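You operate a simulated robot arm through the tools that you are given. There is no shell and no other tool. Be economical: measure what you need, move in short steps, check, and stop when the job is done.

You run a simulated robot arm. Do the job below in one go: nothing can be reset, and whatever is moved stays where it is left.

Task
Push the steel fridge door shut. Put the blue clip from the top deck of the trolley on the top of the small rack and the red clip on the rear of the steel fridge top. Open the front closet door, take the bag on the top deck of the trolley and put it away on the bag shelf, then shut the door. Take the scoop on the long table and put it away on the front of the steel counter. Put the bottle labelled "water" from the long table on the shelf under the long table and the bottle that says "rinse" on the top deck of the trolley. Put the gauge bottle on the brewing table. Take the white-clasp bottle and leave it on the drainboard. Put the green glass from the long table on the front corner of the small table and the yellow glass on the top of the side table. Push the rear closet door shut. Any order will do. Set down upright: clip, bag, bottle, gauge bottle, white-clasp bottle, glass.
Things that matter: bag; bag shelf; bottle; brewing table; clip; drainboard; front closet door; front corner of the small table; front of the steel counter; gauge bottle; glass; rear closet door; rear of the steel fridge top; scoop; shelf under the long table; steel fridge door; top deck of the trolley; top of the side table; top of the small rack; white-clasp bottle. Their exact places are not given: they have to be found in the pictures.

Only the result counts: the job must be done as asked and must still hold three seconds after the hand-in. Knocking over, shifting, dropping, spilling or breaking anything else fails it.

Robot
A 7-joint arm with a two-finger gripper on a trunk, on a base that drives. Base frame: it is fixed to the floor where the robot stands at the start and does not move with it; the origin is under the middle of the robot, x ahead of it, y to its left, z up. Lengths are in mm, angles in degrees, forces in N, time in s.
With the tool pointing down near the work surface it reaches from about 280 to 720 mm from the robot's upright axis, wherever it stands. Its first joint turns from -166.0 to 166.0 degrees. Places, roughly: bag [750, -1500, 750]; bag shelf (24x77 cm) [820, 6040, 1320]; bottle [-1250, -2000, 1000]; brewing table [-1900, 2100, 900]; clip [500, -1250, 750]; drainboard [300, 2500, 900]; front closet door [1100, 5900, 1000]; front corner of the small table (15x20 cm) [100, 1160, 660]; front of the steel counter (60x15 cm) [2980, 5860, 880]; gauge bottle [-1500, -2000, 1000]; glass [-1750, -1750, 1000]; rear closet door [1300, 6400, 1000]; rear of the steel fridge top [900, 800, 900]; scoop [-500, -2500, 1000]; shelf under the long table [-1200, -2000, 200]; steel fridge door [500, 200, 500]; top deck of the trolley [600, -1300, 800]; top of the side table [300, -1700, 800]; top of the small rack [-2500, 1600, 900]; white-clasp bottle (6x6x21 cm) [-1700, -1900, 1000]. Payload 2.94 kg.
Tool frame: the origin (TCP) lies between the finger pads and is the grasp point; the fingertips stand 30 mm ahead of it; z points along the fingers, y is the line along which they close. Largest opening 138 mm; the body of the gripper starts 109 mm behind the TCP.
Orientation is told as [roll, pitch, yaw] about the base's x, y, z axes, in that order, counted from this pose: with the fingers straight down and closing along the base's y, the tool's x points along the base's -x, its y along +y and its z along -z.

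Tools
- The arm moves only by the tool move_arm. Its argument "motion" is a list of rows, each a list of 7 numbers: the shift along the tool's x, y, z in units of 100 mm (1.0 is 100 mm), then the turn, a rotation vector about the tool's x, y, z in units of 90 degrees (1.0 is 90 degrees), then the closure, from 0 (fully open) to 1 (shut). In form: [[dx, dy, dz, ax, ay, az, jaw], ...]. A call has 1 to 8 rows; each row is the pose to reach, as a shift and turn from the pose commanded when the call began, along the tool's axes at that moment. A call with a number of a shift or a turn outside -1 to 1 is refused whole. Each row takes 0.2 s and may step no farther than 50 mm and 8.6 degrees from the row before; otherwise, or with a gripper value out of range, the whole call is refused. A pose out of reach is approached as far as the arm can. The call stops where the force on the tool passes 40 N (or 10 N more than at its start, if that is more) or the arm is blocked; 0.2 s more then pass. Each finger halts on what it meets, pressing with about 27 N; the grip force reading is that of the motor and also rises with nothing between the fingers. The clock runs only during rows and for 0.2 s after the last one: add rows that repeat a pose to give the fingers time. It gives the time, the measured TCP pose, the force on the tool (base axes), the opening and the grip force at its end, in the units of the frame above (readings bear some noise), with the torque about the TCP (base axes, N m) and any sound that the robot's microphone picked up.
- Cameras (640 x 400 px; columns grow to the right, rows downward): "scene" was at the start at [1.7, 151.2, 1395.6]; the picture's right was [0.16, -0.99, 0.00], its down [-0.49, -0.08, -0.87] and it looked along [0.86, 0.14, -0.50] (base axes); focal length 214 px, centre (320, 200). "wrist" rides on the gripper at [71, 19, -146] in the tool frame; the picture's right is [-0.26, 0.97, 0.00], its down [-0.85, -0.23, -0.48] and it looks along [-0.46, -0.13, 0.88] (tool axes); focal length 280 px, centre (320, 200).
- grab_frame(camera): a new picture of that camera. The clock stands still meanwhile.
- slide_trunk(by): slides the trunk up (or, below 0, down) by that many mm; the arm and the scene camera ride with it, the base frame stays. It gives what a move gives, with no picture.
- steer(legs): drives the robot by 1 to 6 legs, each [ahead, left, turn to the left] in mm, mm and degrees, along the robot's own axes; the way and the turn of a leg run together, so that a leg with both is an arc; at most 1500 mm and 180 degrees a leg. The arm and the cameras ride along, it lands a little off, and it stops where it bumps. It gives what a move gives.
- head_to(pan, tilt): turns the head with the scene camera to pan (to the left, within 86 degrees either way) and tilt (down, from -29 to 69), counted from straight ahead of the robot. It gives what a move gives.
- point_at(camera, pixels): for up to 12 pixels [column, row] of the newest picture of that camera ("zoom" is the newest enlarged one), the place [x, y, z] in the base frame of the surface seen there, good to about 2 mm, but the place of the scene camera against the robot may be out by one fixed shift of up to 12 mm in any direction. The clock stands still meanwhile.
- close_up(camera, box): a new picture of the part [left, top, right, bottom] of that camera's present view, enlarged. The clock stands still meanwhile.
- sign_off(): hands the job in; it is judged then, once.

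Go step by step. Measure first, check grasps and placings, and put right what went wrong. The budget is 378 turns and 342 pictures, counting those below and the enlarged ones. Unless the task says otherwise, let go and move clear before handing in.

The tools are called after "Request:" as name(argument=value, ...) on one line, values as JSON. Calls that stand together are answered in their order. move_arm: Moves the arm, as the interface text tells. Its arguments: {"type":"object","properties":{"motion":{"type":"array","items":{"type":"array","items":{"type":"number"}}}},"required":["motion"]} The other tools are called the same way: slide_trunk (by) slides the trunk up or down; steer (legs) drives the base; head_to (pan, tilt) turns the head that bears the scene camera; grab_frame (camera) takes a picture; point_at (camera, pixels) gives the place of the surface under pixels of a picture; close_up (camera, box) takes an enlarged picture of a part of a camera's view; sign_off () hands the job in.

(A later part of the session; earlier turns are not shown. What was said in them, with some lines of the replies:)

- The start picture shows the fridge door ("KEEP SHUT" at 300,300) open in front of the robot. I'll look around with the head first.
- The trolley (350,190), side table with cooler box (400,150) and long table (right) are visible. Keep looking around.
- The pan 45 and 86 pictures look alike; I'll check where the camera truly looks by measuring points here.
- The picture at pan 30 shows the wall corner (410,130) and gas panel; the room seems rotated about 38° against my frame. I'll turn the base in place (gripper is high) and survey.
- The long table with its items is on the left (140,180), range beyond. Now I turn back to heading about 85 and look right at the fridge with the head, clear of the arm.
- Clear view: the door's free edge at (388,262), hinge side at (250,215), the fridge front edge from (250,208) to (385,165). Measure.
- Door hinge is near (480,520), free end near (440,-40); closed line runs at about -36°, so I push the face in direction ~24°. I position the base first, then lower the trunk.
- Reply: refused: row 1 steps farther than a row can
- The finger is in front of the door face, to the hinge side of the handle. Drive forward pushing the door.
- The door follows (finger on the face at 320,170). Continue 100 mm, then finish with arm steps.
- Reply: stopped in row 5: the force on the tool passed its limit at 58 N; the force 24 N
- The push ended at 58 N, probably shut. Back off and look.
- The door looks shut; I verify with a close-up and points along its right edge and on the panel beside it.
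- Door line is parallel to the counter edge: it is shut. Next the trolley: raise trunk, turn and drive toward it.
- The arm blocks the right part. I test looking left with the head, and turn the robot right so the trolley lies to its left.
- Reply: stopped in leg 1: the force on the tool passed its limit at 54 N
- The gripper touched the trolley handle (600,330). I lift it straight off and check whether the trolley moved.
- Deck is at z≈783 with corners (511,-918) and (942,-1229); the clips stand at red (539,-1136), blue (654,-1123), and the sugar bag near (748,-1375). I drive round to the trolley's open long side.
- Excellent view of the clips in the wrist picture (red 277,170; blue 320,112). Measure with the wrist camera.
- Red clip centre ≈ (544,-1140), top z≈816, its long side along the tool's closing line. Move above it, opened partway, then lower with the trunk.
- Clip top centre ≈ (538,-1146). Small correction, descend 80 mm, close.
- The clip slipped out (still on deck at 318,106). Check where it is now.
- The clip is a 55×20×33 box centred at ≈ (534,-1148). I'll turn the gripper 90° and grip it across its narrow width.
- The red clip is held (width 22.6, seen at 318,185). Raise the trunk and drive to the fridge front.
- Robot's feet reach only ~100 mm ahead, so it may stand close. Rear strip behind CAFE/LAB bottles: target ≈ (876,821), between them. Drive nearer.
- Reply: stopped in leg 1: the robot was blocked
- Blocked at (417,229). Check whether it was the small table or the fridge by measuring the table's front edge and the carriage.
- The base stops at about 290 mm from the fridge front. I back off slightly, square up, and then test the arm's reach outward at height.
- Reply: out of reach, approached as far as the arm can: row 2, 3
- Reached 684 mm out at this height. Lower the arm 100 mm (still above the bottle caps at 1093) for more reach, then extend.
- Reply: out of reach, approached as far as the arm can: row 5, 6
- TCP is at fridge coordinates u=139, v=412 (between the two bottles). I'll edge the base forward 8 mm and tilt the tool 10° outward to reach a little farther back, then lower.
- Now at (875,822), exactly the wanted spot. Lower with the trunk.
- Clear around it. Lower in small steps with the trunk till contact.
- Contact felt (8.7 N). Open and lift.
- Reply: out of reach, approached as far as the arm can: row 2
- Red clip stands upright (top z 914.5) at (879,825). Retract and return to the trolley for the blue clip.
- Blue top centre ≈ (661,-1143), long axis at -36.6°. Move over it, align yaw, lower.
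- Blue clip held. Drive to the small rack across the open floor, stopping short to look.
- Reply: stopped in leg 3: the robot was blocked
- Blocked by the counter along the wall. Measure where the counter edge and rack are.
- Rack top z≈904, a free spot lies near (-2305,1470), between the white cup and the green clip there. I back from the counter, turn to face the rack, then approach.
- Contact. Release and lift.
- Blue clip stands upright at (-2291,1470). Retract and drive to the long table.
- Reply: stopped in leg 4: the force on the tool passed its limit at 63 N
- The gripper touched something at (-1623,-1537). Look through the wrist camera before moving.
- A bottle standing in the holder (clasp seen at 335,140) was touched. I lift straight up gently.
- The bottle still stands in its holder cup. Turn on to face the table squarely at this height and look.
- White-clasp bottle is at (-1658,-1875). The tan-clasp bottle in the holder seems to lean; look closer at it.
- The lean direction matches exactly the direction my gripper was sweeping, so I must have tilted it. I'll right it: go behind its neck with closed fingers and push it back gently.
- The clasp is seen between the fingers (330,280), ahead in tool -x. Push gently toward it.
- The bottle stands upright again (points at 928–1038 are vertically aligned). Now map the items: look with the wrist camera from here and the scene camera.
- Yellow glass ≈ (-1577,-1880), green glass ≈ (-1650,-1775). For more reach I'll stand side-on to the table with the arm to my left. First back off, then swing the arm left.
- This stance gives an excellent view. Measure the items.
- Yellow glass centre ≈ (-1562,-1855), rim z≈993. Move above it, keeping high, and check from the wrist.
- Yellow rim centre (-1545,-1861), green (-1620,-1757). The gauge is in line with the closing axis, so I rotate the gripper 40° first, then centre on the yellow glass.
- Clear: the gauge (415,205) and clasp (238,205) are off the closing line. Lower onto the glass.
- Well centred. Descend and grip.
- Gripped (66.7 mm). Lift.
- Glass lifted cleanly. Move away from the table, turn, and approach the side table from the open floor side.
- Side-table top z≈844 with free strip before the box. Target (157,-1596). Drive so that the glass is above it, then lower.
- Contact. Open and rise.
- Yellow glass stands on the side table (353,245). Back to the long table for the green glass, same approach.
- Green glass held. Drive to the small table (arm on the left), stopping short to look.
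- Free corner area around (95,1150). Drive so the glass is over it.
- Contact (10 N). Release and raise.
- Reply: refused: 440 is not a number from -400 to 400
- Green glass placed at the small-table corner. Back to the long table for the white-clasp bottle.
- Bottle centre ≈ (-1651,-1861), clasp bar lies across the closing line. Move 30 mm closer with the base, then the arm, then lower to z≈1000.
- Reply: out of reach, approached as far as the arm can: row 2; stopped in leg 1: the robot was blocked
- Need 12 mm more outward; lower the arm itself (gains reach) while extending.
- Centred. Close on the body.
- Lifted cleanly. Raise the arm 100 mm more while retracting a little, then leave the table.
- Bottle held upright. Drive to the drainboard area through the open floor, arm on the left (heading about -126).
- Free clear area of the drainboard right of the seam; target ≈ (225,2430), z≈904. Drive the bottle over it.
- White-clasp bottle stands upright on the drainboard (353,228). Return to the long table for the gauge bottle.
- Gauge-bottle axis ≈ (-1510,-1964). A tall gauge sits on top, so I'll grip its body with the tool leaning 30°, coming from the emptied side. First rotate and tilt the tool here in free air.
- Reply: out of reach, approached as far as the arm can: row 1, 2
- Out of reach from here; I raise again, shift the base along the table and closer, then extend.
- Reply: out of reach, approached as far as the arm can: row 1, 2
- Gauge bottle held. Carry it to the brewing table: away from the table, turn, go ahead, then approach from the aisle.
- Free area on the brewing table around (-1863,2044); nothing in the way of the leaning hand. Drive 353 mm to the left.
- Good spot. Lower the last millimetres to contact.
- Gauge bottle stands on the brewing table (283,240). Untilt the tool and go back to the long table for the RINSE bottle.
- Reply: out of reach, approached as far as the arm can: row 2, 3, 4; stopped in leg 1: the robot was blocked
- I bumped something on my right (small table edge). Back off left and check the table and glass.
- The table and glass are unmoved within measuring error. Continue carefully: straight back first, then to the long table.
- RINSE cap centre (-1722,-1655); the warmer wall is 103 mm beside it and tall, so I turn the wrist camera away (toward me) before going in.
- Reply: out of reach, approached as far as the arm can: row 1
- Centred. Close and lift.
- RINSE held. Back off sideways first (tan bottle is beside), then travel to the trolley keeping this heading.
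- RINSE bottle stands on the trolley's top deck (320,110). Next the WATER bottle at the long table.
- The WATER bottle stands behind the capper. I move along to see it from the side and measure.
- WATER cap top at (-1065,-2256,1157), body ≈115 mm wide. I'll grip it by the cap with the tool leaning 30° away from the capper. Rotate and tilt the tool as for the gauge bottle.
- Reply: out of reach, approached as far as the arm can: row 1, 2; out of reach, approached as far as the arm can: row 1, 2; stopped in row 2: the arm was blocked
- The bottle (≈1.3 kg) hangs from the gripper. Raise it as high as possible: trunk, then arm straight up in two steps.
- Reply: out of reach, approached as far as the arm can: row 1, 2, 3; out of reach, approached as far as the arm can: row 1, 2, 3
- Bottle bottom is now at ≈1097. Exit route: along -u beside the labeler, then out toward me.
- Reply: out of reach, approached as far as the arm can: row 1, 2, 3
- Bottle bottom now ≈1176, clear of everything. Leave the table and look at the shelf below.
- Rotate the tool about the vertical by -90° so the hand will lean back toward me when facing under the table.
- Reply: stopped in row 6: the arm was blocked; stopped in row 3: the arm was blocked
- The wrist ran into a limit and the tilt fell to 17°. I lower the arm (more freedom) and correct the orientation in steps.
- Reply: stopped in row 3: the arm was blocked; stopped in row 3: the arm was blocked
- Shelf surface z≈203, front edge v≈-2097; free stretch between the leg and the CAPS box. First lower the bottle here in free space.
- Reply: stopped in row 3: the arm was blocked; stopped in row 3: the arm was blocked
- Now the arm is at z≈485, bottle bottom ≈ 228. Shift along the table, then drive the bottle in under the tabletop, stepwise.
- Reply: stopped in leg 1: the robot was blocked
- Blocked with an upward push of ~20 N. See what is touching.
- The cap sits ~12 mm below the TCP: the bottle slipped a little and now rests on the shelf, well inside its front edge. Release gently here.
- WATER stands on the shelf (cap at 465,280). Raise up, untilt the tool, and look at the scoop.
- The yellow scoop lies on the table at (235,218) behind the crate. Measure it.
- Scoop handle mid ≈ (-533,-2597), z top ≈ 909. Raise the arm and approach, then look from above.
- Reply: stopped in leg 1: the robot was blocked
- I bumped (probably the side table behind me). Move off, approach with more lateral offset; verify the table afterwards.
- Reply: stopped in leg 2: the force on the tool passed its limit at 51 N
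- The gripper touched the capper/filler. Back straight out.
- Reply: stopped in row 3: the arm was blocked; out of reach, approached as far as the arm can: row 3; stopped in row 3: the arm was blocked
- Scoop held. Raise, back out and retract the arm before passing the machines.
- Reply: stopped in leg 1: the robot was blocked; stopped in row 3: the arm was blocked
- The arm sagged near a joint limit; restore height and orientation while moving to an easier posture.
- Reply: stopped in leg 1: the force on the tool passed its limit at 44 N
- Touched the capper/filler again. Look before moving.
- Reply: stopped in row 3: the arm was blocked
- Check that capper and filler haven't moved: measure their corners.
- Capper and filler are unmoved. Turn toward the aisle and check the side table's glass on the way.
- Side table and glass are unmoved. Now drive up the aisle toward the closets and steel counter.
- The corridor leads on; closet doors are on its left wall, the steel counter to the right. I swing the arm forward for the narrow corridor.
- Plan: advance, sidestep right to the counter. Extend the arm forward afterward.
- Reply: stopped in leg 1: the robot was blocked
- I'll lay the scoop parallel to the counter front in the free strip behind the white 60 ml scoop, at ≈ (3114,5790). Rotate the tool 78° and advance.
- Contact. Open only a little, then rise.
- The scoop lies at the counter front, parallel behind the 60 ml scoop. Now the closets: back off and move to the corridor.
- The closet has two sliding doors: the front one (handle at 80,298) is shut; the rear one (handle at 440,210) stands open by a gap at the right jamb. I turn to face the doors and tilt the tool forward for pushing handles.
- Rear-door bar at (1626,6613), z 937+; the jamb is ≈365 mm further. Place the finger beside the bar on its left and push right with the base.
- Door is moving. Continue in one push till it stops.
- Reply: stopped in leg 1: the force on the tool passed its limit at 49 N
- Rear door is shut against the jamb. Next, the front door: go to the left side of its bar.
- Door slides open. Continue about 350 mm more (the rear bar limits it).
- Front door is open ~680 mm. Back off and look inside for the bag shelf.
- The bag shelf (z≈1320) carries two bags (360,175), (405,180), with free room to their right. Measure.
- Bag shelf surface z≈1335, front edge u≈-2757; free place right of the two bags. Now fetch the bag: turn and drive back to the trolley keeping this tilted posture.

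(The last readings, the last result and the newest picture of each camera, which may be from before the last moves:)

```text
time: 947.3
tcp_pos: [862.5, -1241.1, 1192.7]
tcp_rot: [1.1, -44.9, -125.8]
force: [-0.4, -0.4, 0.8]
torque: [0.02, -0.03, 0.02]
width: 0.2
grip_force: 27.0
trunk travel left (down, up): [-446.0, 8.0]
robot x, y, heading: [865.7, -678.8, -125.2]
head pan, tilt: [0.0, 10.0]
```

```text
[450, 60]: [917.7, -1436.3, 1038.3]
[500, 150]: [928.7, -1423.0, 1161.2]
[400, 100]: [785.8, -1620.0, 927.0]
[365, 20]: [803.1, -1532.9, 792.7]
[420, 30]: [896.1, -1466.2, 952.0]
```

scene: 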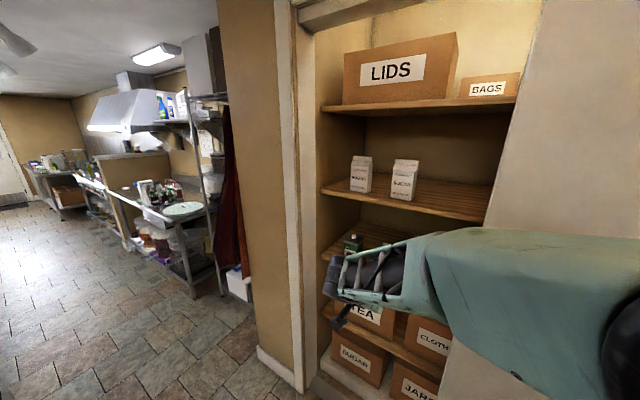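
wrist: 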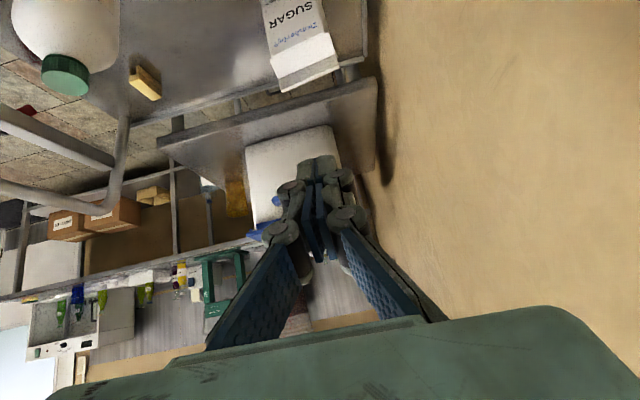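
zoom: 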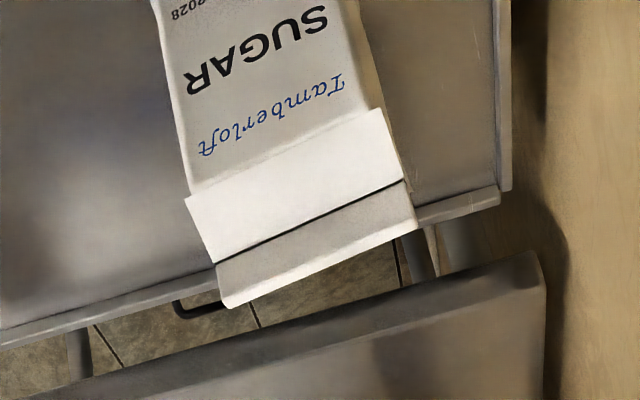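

Request:
move_arm(motion=[[0, 0, 0, -0.03, 0, -0.03, 0.5], [0, 0, 0, -0.065, 0, -0.065, 0.2], [0, 0, 0, -0.065, 0, -0.065, 0.1], [0, 0, 0, -0.065, 0, -0.065, 0.1]])

Request:
steer(legs=[[85, 0, 0]])

Request:
slide_trunk(by=-310)

Request:
grab_frame(camera="wrist")

```text
time: 948.3
tcp_pos: [859.8, -1241.9, 1192.8]
tcp_rot: [1.1, -45.1, -117.6]
force: [-0.5, -0.6, 0.9]
torque: [-0.01, -0.03, -0.02]
width: 124.5
grip_force: 0.1
trunk travel left (down, up): [-446.0, 8.0]
robot x, y, heading: [868.4, -678.2, -125.1]
head pan, tilt: [0.0, 10.0]
```

```text
time: 949.3
tcp_pos: [814.6, -1311.3, 1194.1]
tcp_rot: [1.1, -44.9, -117.5]
force: [-0.6, 0.1, -0.4]
torque: [0.0, -0.06, 0.04]
width: 124.4
grip_force: 0.0
trunk travel left (down, up): [-446.0, 8.0]
robot x, y, heading: [817.7, -751.3, -124.6]
head pan, tilt: [0.0, 10.0]
```

```text
time: 952.4
tcp_pos: [814.1, -1311.4, 882.8]
tcp_rot: [1.1, -45.1, -117.5]
force: [-0.8, 0.0, 0.6]
torque: [0.01, 0.01, 0.02]
width: 124.1
grip_force: 0.1
trunk travel left (down, up): [-136.0, 318.0]
robot x, y, heading: [816.5, -742.9, -124.7]
head pan, tilt: [0.0, 10.0]
```

```text
92 pictures are left
```

wrist: 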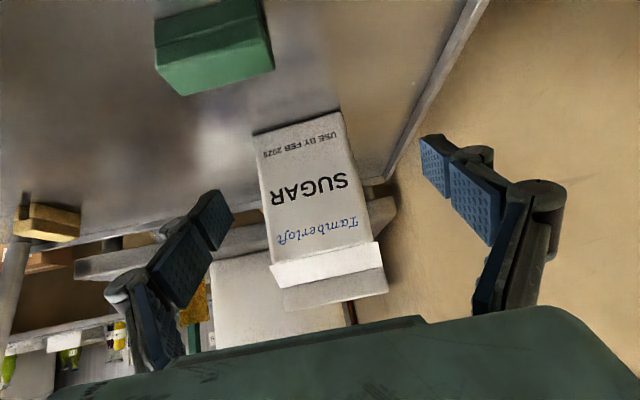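

Request:
move_arm(motion=[[-0.1, -0.1, 0.12, 0, 0, 0, 0.1], [-0.3, -0.18, 0.35, 0, 0, 0, 0.1], [-0.5, -0.18, 0.57, 0, 0, 0, 0.1], [-0.68, -0.18, 0.79, 0, 0, 0, 0.1]])

Request:
grab_frame(camera="wrist")

```text
time: 953.4
tcp_pos: [755.0, -1397.3, 877.7]
tcp_rot: [1.1, -44.9, -117.3]
force: [1.0, 0.1, 0.0]
torque: [0.02, -0.03, 0.0]
width: 124.2
grip_force: 0.1
trunk travel left (down, up): [-136.0, 318.0]
robot x, y, heading: [819.6, -746.9, -124.7]
head pan, tilt: [0.0, 10.0]
```

```text
91 pictures are left
```

wrist: 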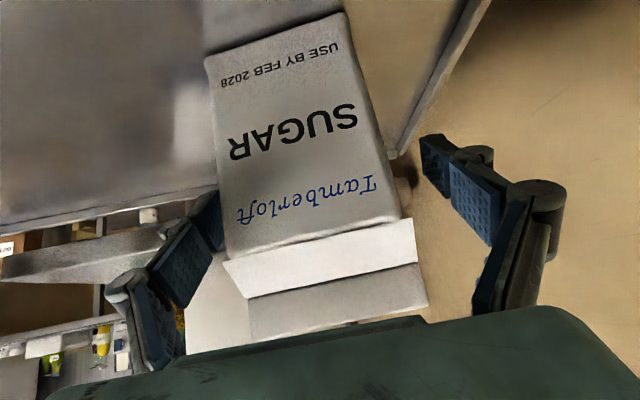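

Request:
move_arm(motion=[[0, -0.09, 0, 0, 0, 0, 0.1], [0, -0.09, 0, 0, 0, 0, 0.25], [0, -0.09, 0, 0, 0, 0, 0.4], [0, -0.09, 0, 0, 0, 0, 0.6], [0, -0.09, 0, 0, 0, 0, 0.6]])

Request:
slide_trunk(by=60)

Request:
grab_frame(camera="wrist")

```text
time: 954.6
tcp_pos: [748.2, -1393.5, 877.4]
tcp_rot: [1.1, -45.1, -117.4]
force: [2.8, -0.7, 1.2]
torque: [0.0, 0.06, -0.02]
width: 94.8
grip_force: 27.8
trunk travel left (down, up): [-136.0, 318.0]
robot x, y, heading: [817.7, -741.6, -124.9]
head pan, tilt: [0.0, 10.0]
```

```text
time: 955.6
tcp_pos: [747.4, -1394.0, 937.9]
tcp_rot: [1.1, -44.8, -117.4]
force: [0.4, 0.2, -4.4]
torque: [0.03, 0.0, 0.02]
width: 95.0
grip_force: 27.3
trunk travel left (down, up): [-196.0, 258.0]
robot x, y, heading: [821.0, -746.5, -124.9]
head pan, tilt: [0.0, 10.0]
```

```text
90 pictures are left
```

wrist: 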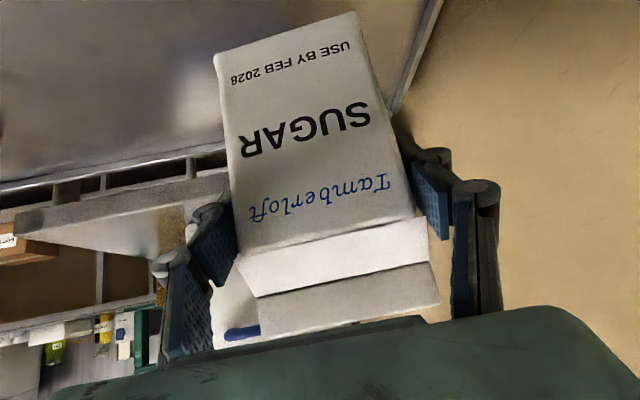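

Bag held (95 mm). Raise and drive back toward the closet along the same route in reverse.

Request:
slide_trunk(by=255)

Request:
steer(legs=[[-90, 0, -1.1], [-170, -1010, 0], [-180, -1015, 0], [-180, -1015, 0], [-700, -100, 0]])

```text
time: 958.2
tcp_pos: [746.4, -1394.3, 1192.0]
tcp_rot: [1.2, -44.9, -117.4]
force: [0.6, 0.9, -4.3]
torque: [0.04, -0.03, 0.0]
width: 94.8
grip_force: 26.6
trunk travel left (down, up): [-451.0, 3.0]
robot x, y, heading: [816.8, -743.1, -124.6]
head pan, tilt: [0.0, 10.0]
```

```text
time: 989.1
tcp_pos: [-987.2, 1538.2, 1191.2]
tcp_rot: [1.1, -45.0, -119.1]
force: [-0.1, 0.0, -4.6]
torque: [0.02, 0.02, -0.01]
width: 94.5
grip_force: 27.0
trunk travel left (down, up): [-451.0, 3.0]
robot x, y, heading: [-893.0, 2182.6, -126.3]
head pan, tilt: [0.0, 10.0]
```

Request:
steer(legs=[[-1300, -70, 0], [-1300, -10, 0], [-1300, 0, 0], [-650, 200, 0], [0, 0, -89.7]])

Request:
grab_frame(camera="wrist")

Request:
grab_frame(camera="scene")

```text
time: 1014.9
tcp_pos: [1263.9, 5782.0, 1191.2]
tcp_rot: [1.1, -45.0, 154.0]
force: [0.4, -0.1, -4.7]
torque: [0.0, -0.01, -0.02]
width: 94.8
grip_force: 27.4
trunk travel left (down, up): [-451.0, 3.0]
robot x, y, heading: [1912.0, 5723.7, 146.9]
head pan, tilt: [0.0, 10.0]
```

```text
89 pictures are left
```

wrist: 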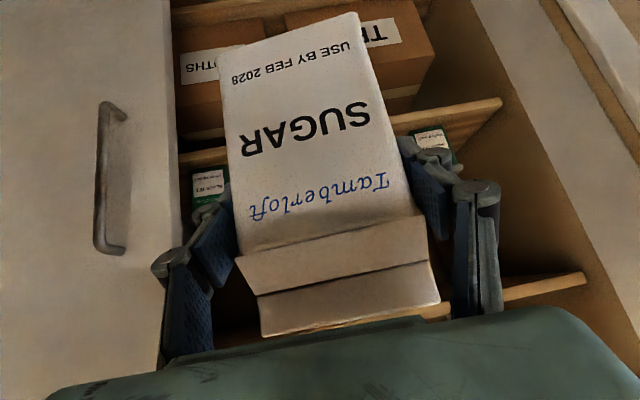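

```text
88 pictures are left
```

scene: 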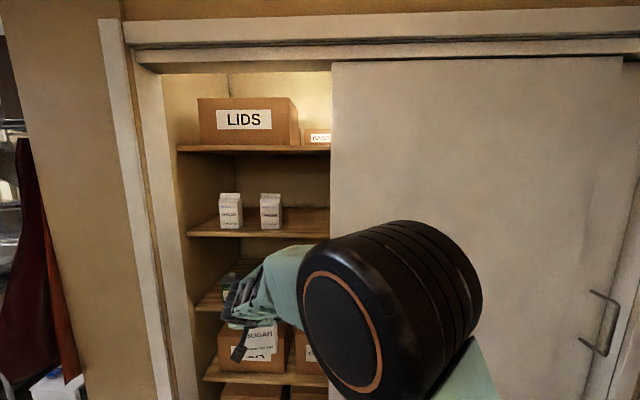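

Good. Raise the arm in two steps to shelf height (TCP ≈1445) and square up.

Request:
move_arm(motion=[[-0.3, 0, -0.3, 0, 0, 0, 0.6], [-0.6, 0, -0.6, 0, 0, 0, 0.6], [-0.9, 0, -0.9, 0, 0, 0, 0.6]])

Request:
move_arm(motion=[[-0.3, 0, -0.3, 0, 0, 0, 0.6], [-0.6, 0, -0.6, 0, 0, 0, 0.6], [-0.9, 0, -0.9, 0, 0, 0, 0.6]])

Request:
steer(legs=[[0, -110, -2.9]])

Request:
grab_frame(camera="scene")

Request:
grab_frame(camera="wrist")

```text
time: 1015.7
tcp_pos: [1267.1, 5785.2, 1320.5]
tcp_rot: [1.0, -44.8, 153.9]
force: [-0.6, 0.4, -3.8]
torque: [0.01, -0.02, 0.02]
width: 94.5
grip_force: 26.8
trunk travel left (down, up): [-451.0, 3.0]
robot x, y, heading: [1915.3, 5728.6, 146.6]
head pan, tilt: [0.0, 10.0]
```

```text
time: 1016.5
tcp_pos: [1264.6, 5784.0, 1447.6]
tcp_rot: [1.0, -44.9, 154.0]
force: [0.8, 0.0, -5.6]
torque: [0.04, -0.05, -0.01]
width: 94.6
grip_force: 27.1
trunk travel left (down, up): [-451.0, 3.0]
robot x, y, heading: [1914.1, 5724.9, 146.8]
head pan, tilt: [0.0, 10.0]
```

```text
time: 1018.1
tcp_pos: [1331.0, 5908.6, 1448.9]
tcp_rot: [1.2, -44.9, 151.1]
force: [0.9, -0.2, -4.2]
torque: [-0.01, -0.01, 0.02]
width: 94.7
grip_force: 27.2
trunk travel left (down, up): [-451.0, 3.0]
robot x, y, heading: [1975.1, 5821.9, 143.8]
head pan, tilt: [0.0, 10.0]
```

```text
87 pictures are left
```

scene: 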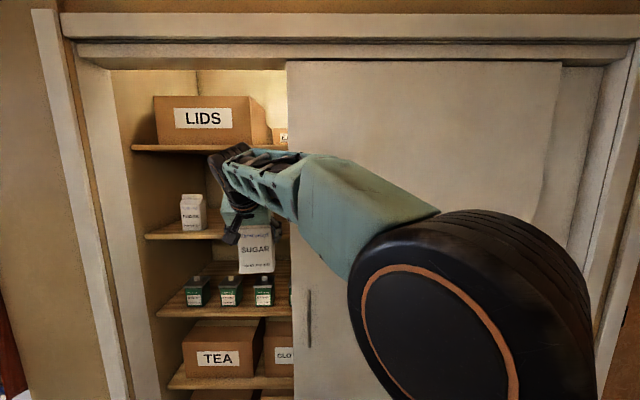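

```text
86 pictures are left
```

wrist: 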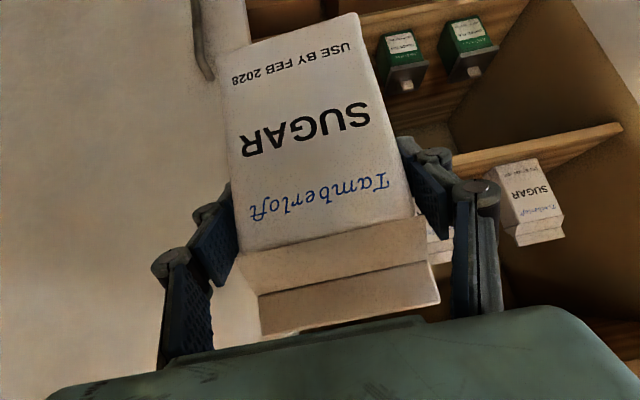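

Request:
point_at(camera="wrist", pixels=[[230, 60], [240, 20], [200, 60], [440, 240], [545, 190], [520, 160], [560, 145], [350, 5], [470, 165]])

```text
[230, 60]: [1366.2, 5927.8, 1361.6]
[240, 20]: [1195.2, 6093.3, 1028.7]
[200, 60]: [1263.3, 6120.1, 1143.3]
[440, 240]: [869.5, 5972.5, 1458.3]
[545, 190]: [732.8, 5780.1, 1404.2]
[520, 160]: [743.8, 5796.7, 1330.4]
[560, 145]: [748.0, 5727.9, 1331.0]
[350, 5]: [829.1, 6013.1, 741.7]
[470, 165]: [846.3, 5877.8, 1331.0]
```

Request:
steer(legs=[[0, 70, 0.2], [280, 0, 0]])

Request:
grab_frame(camera="wrist")

Request:
grab_frame(camera="scene")

```text
time: 1020.9
tcp_pos: [1066.8, 6017.1, 1447.8]
tcp_rot: [1.0, -44.9, 150.7]
force: [-0.2, 0.4, -4.9]
torque: [-0.05, -0.04, 0.0]
width: 94.6
grip_force: 26.8
trunk travel left (down, up): [-451.0, 3.0]
robot x, y, heading: [1715.1, 5916.8, 143.1]
head pan, tilt: [0.0, 10.0]
```

```text
85 pictures are left
```

wrist: 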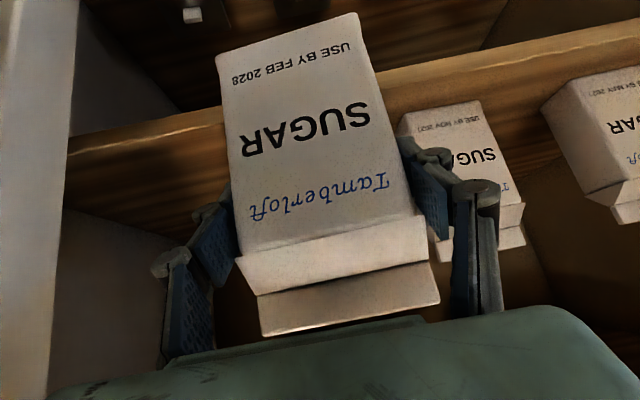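

```text
84 pictures are left
```

scene: 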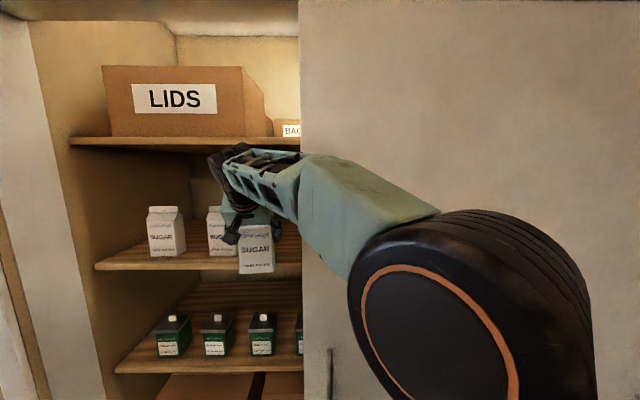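

Request:
point_at(camera="wrist", pixels=[[405, 125], [440, 130], [480, 110], [520, 215], [390, 100], [150, 140], [200, 125], [100, 230]])

```text
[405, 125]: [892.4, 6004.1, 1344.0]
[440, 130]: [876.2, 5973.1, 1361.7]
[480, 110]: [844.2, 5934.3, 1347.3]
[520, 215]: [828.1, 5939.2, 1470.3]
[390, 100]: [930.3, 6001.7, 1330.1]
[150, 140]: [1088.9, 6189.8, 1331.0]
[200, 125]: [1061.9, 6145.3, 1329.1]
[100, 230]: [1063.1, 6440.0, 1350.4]
```

Request:
steer(legs=[[120, 0, 0]])

Request:
move_arm(motion=[[-0.17, 0, 0.17, 0, 0, 0, 0.6], [-0.33, 0, 0.33, 0, 0, 0, 0.6]])

Request:
grab_frame(camera="wrist")

Request:
grab_frame(camera="scene")

```text
time: 1022.2
tcp_pos: [970.8, 6089.7, 1448.1]
tcp_rot: [1.1, -44.9, 150.7]
force: [-1.4, 0.7, -4.3]
torque: [-0.02, 0.0, 0.02]
width: 94.7
grip_force: 27.3
trunk travel left (down, up): [-451.0, 3.0]
robot x, y, heading: [1616.0, 5995.0, 143.2]
head pan, tilt: [0.0, 10.0]
```

```text
time: 1022.8
tcp_pos: [928.8, 6112.5, 1446.8]
tcp_rot: [1.1, -44.8, 150.8]
force: [-0.3, -0.2, -5.6]
torque: [0.01, 0.0, -0.04]
width: 94.8
grip_force: 26.7
trunk travel left (down, up): [-451.0, 3.0]
robot x, y, heading: [1616.3, 5998.2, 143.7]
head pan, tilt: [0.0, 10.0]
```

```text
83 pictures are left
```

wrist: 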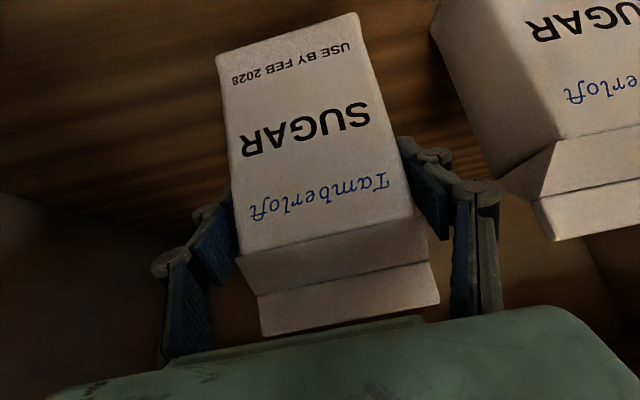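

```text
82 pictures are left
```

scene: 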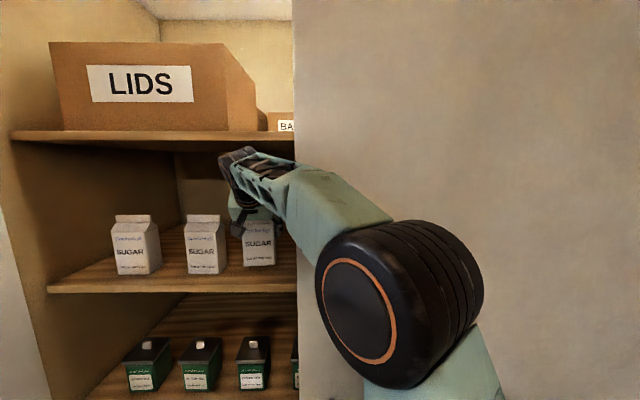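

In position. Lower to the shelf.

Request:
slide_trunk(by=-14)

Request:
slide_trunk(by=-4)

Request:
slide_trunk(by=-3)

```text
time: 1023.4
tcp_pos: [929.4, 6112.0, 1431.9]
tcp_rot: [1.1, -44.9, 150.7]
force: [-0.2, 0.8, -4.1]
torque: [0.01, 0.0, 0.03]
width: 94.4
grip_force: 26.6
trunk travel left (down, up): [-437.0, 17.0]
robot x, y, heading: [1613.9, 5993.6, 143.2]
head pan, tilt: [0.0, 10.0]
```

```text
time: 1023.9
tcp_pos: [929.0, 6112.2, 1429.6]
tcp_rot: [1.0, -44.9, 150.7]
force: [0.1, 0.9, -4.3]
torque: [-0.06, -0.03, -0.03]
width: 94.6
grip_force: 27.1
trunk travel left (down, up): [-433.0, 21.0]
robot x, y, heading: [1619.8, 5992.5, 143.2]
head pan, tilt: [0.0, 10.0]
```

```text
time: 1024.5
tcp_pos: [930.8, 6112.2, 1428.6]
tcp_rot: [1.1, -45.3, 150.7]
force: [-1.9, 0.4, 6.2]
torque: [0.35, -0.23, 0.05]
width: 94.7
grip_force: 27.5
trunk travel left (down, up): [-430.0, 24.0]
robot x, y, heading: [1619.7, 5994.9, 143.4]
head pan, tilt: [0.0, 10.0]
```

Request:
move_arm(motion=[[0, 0, 0, 0, 0, 0, 0.25], [0, 0, 0, 0, 0, 0, 0.12], [0, 0, 0, 0, 0, 0, 0.1], [0, 0, 0, 0, 0, 0, 0.1], [0.3, 0, -0.3, 0, 0, 0, 0.1], [0.6, 0, -0.6, 0, 0, 0, 0.1], [0.8, 0, -0.8, 0, 0, 0, 0.1]])

Request:
steer(legs=[[-350, 0, 0]])

Request:
grab_frame(camera="wrist")

Request:
grab_frame(camera="scene")

```text
time: 1026.1
tcp_pos: [1029.6, 6055.7, 1428.4]
tcp_rot: [1.1, -45.0, 150.5]
force: [0.6, 0.3, 0.4]
torque: [0.01, -0.01, -0.03]
width: 124.5
grip_force: 0.1
trunk travel left (down, up): [-430.0, 24.0]
robot x, y, heading: [1615.5, 5992.5, 143.4]
head pan, tilt: [0.0, 10.0]
```

```text
time: 1028.3
tcp_pos: [1308.4, 5846.8, 1427.6]
tcp_rot: [1.1, -44.9, 150.9]
force: [0.9, -0.2, 1.1]
torque: [-0.02, 0.05, -0.03]
width: 124.1
grip_force: 0.0
trunk travel left (down, up): [-430.0, 24.0]
robot x, y, heading: [1898.6, 5786.6, 143.6]
head pan, tilt: [0.0, 10.0]
```

```text
81 pictures are left
```

wrist: 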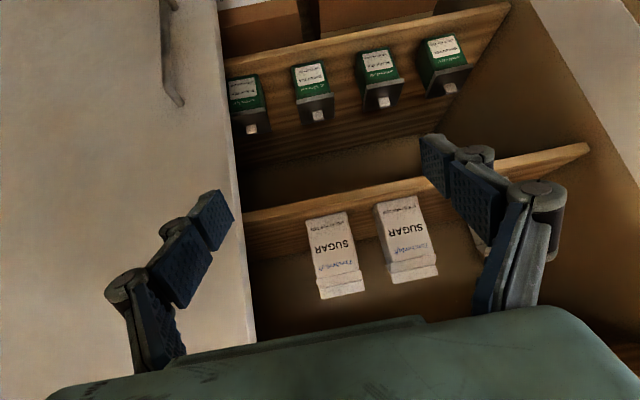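

```text
80 pictures are left
```

scene: 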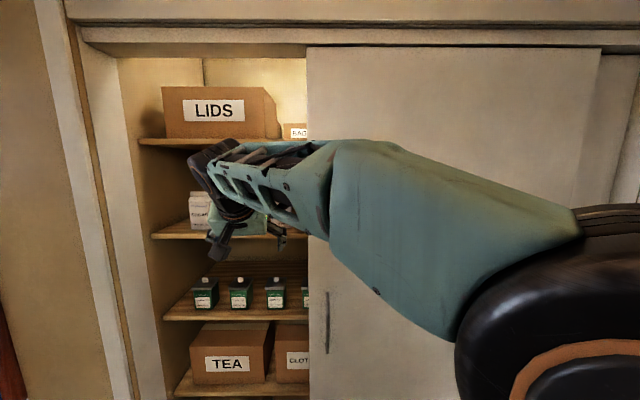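

The bag stands upright beside the others. Now shut the front door: lower the closed fingers and go to the right of its bar.

Request:
move_arm(motion=[[0.3, 0, 0.3, 0, 0, 0, 0.5], [0.6, 0, 0.6, 0, 0, 0, 1], [0.9, 0, 0.9, 0, 0, 0, 1]])

Request:
move_arm(motion=[[0.3, 0, 0.3, 0, 0, 0, 1], [0.6, 0, 0.6, 0, 0, 0, 1], [0.9, 0, 0.9, 0, 0, 0, 1]])

Request:
slide_trunk(by=-178)

Request:
steer(legs=[[0, -260, 0.4]])

Request:
grab_frame(camera="wrist")

```text
time: 1029.1
tcp_pos: [1309.5, 5844.4, 1298.1]
tcp_rot: [1.1, -44.8, 150.7]
force: [0.5, 0.5, 0.2]
torque: [0.03, -0.02, 0.0]
width: 12.8
grip_force: 1.6
trunk travel left (down, up): [-430.0, 24.0]
robot x, y, heading: [1897.0, 5781.8, 143.8]
head pan, tilt: [0.0, 10.0]
```

```text
time: 1029.9
tcp_pos: [1308.0, 5842.5, 1171.4]
tcp_rot: [1.0, -45.0, 150.9]
force: [-0.8, 0.0, 0.4]
torque: [0.05, -0.01, 0.0]
width: 0.0
grip_force: 26.7
trunk travel left (down, up): [-430.0, 24.0]
robot x, y, heading: [1899.7, 5781.8, 143.4]
head pan, tilt: [0.0, 10.0]
```

```text
time: 1031.9
tcp_pos: [1310.2, 5843.4, 994.1]
tcp_rot: [1.1, -44.7, 150.9]
force: [0.3, -0.4, -0.3]
torque: [0.0, 0.02, 0.0]
width: 0.1
grip_force: 27.0
trunk travel left (down, up): [-252.0, 202.0]
robot x, y, heading: [1896.0, 5786.2, 143.4]
head pan, tilt: [0.0, 10.0]
```

```text
time: 1034.8
tcp_pos: [1463.2, 6048.3, 995.4]
tcp_rot: [1.2, -44.9, 151.5]
force: [1.0, 0.2, -0.1]
torque: [-0.02, 0.02, 0.0]
width: 0.0
grip_force: 27.1
trunk travel left (down, up): [-252.0, 202.0]
robot x, y, heading: [2048.5, 5998.1, 144.4]
head pan, tilt: [0.0, 10.0]
```

```text
79 pictures are left
```

wrist: 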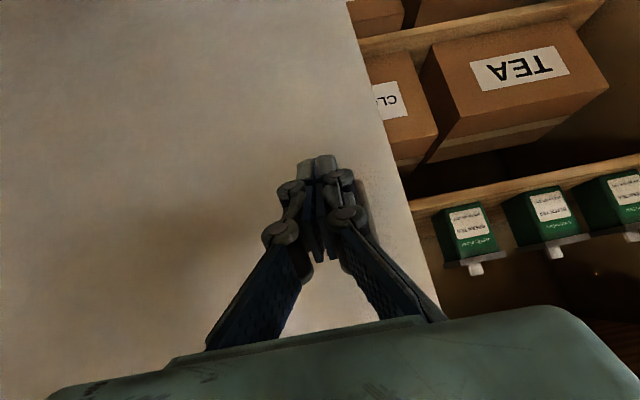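

Request:
steer(legs=[[190, 0, 0]])

Request:
grab_frame(camera="wrist")

```text
time: 1036.4
tcp_pos: [1309.2, 6159.8, 994.7]
tcp_rot: [1.0, -44.9, 151.5]
force: [0.7, 0.0, -0.6]
torque: [0.01, -0.03, 0.03]
width: 0.0
grip_force: 26.5
trunk travel left (down, up): [-252.0, 202.0]
robot x, y, heading: [1899.6, 6109.4, 144.2]
head pan, tilt: [0.0, 10.0]
```

```text
78 pictures are left
```

wrist: 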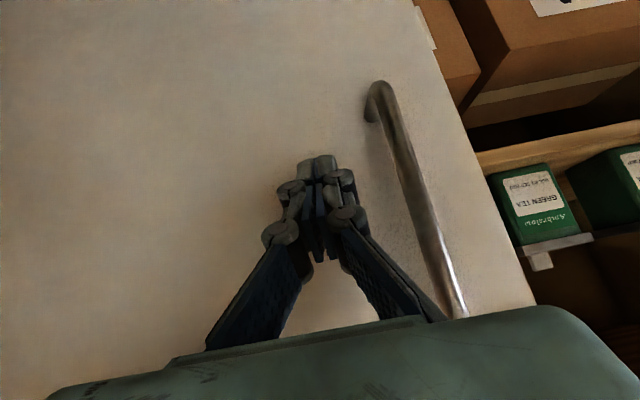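

Request:
steer(legs=[[0, 400, 0], [0, 260, 0]])

Request:
grab_frame(camera="wrist")

```text
time: 1042.8
tcp_pos: [929.5, 5632.0, 994.2]
tcp_rot: [1.2, -44.9, 151.7]
force: [0.6, 0.6, -0.3]
torque: [-0.01, 0.02, -0.06]
width: 0.0
grip_force: 27.0
trunk travel left (down, up): [-252.0, 202.0]
robot x, y, heading: [1517.1, 5580.0, 144.2]
head pan, tilt: [0.0, 10.0]
```

```text
77 pictures are left
```

wrist: 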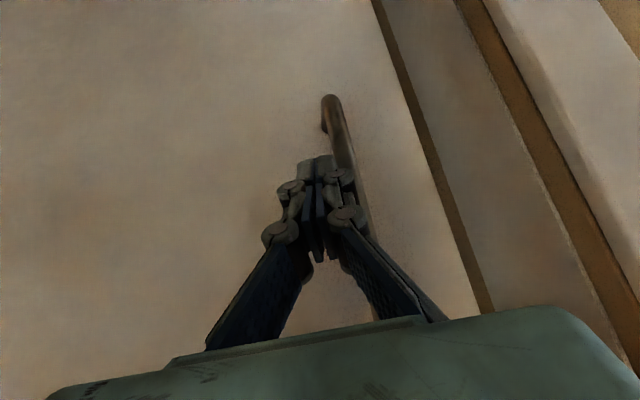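

Nearly shut. Push the last bit until it stops.

Request:
steer(legs=[[0, 80, 0]])

Request:
grab_frame(camera="wrist")

```text
time: 1044.2
tcp_pos: [892.0, 5586.0, 992.2]
tcp_rot: [-0.2, -44.7, 151.0]
force: [0.3, 1.3, 0.4]
torque: [-0.01, 0.0, -0.01]
width: 0.0
grip_force: 26.8
trunk travel left (down, up): [-252.0, 202.0]
robot x, y, heading: [1476.2, 5527.8, 144.3]
head pan, tilt: [0.0, 10.0]
stopped in leg 1: the force on the tool passed its limit at 48 N (the readings are from after the stop); the commanded pose is now the measured one
```

```text
76 pictures are left
```

wrist: 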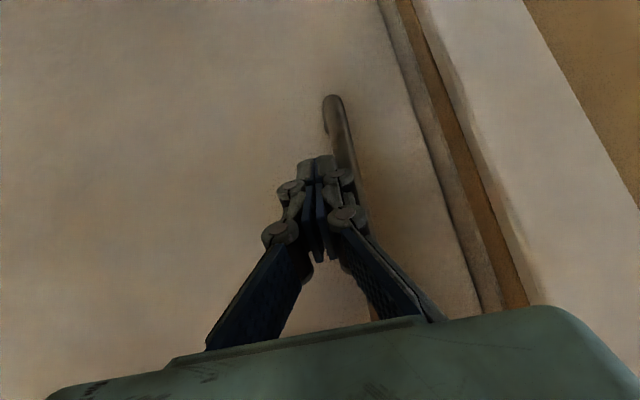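

Request:
steer(legs=[[0, -30, 0], [-160, 0, 0]])

Request:
grab_frame(camera="wrist")

Request:
head_to(pan=-20, tilt=15)

Request:
grab_frame(camera="scene")

```text
time: 1046.2
tcp_pos: [1043.5, 5509.3, 993.0]
tcp_rot: [-0.1, -44.5, 151.5]
force: [-0.1, -0.2, -0.6]
torque: [0.01, -0.03, 0.01]
width: 0.0
grip_force: 27.3
trunk travel left (down, up): [-252.0, 202.0]
robot x, y, heading: [1628.9, 5453.4, 144.9]
head pan, tilt: [0.0, 10.0]
```

```text
75 pictures are left
```

wrist: 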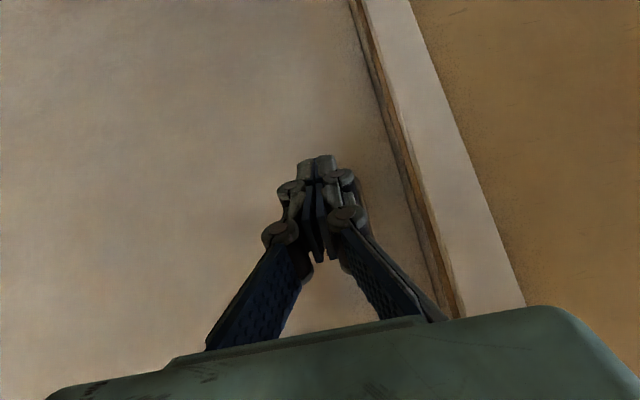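

```text
time: 1047.0
tcp_pos: [1043.5, 5509.1, 991.1]
tcp_rot: [-0.2, -44.6, 151.5]
force: [0.2, 0.2, 0.4]
torque: [0.02, -0.01, 0.0]
width: 0.0
grip_force: 26.6
trunk travel left (down, up): [-252.0, 202.0]
robot x, y, heading: [1626.0, 5451.7, 144.7]
head pan, tilt: [-20.0, 15.0]
```

```text
74 pictures are left
```

scene: 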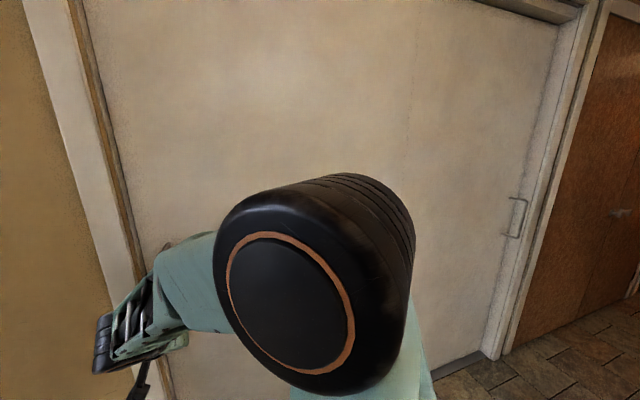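

Request:
point_at(camera="wrist", pixels=[[362, 60], [370, 60], [380, 60], [358, 185], [365, 200], [400, 60]])

Request:
close_up(camera="wrist", box=[320, 20, 460, 200])

Request:
close_up(camera="scene", box=[380, 100, 600, 370])

```text
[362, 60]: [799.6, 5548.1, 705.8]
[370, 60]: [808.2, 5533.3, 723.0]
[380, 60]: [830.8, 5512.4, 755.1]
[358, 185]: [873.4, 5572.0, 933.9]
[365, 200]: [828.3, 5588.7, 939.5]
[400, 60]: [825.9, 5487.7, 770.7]
```

```text
2.22 times, centred on (390, 110) of wrist
```

zoom: 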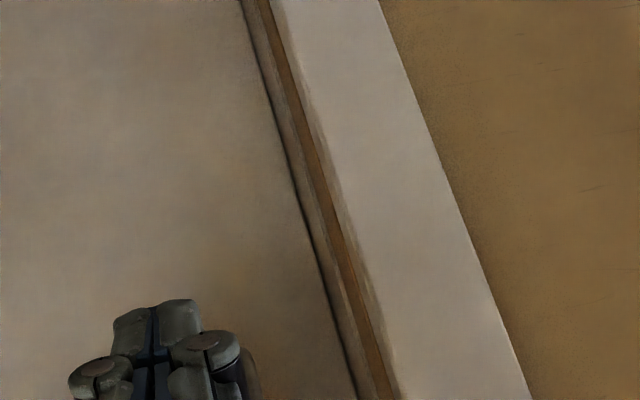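

```text
1.48 times, centred on (490, 235) of scene
```

zoom: 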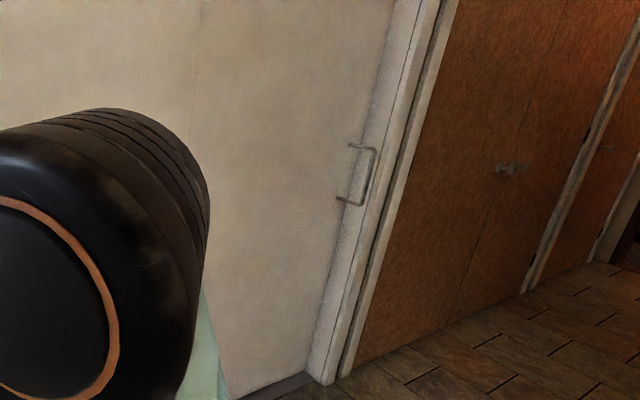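

The front door's bar is back at v≈5020 (it was 5018 when shut). The rear door meets its jamb, and the arm is clear of both. All items are placed, so I hand in.

Request:
sign_off()

```text
The job is handed in.
```

I finished every step and handed the job in, but I bumped a few things along the way, so the result is not certain.

- **Bottle in the holder:** while turning, I tipped the bottle with the tan clasp on the long table. I pushed it upright again, and my measurements showed it standing straight.
- **Other contacts:** I touched the trolley handle, the capper and filler on the long table, the small table and the side table. I re-measured the trolley, capper, small table and side table and found no shift. The filler I checked only by eye; it looked unmoved, with no spill.
- **Unclear contact:** the robot base also stopped against the fridge, the counter next to the small rack, the long table and something beside the steel counter. I did not re-measure those.
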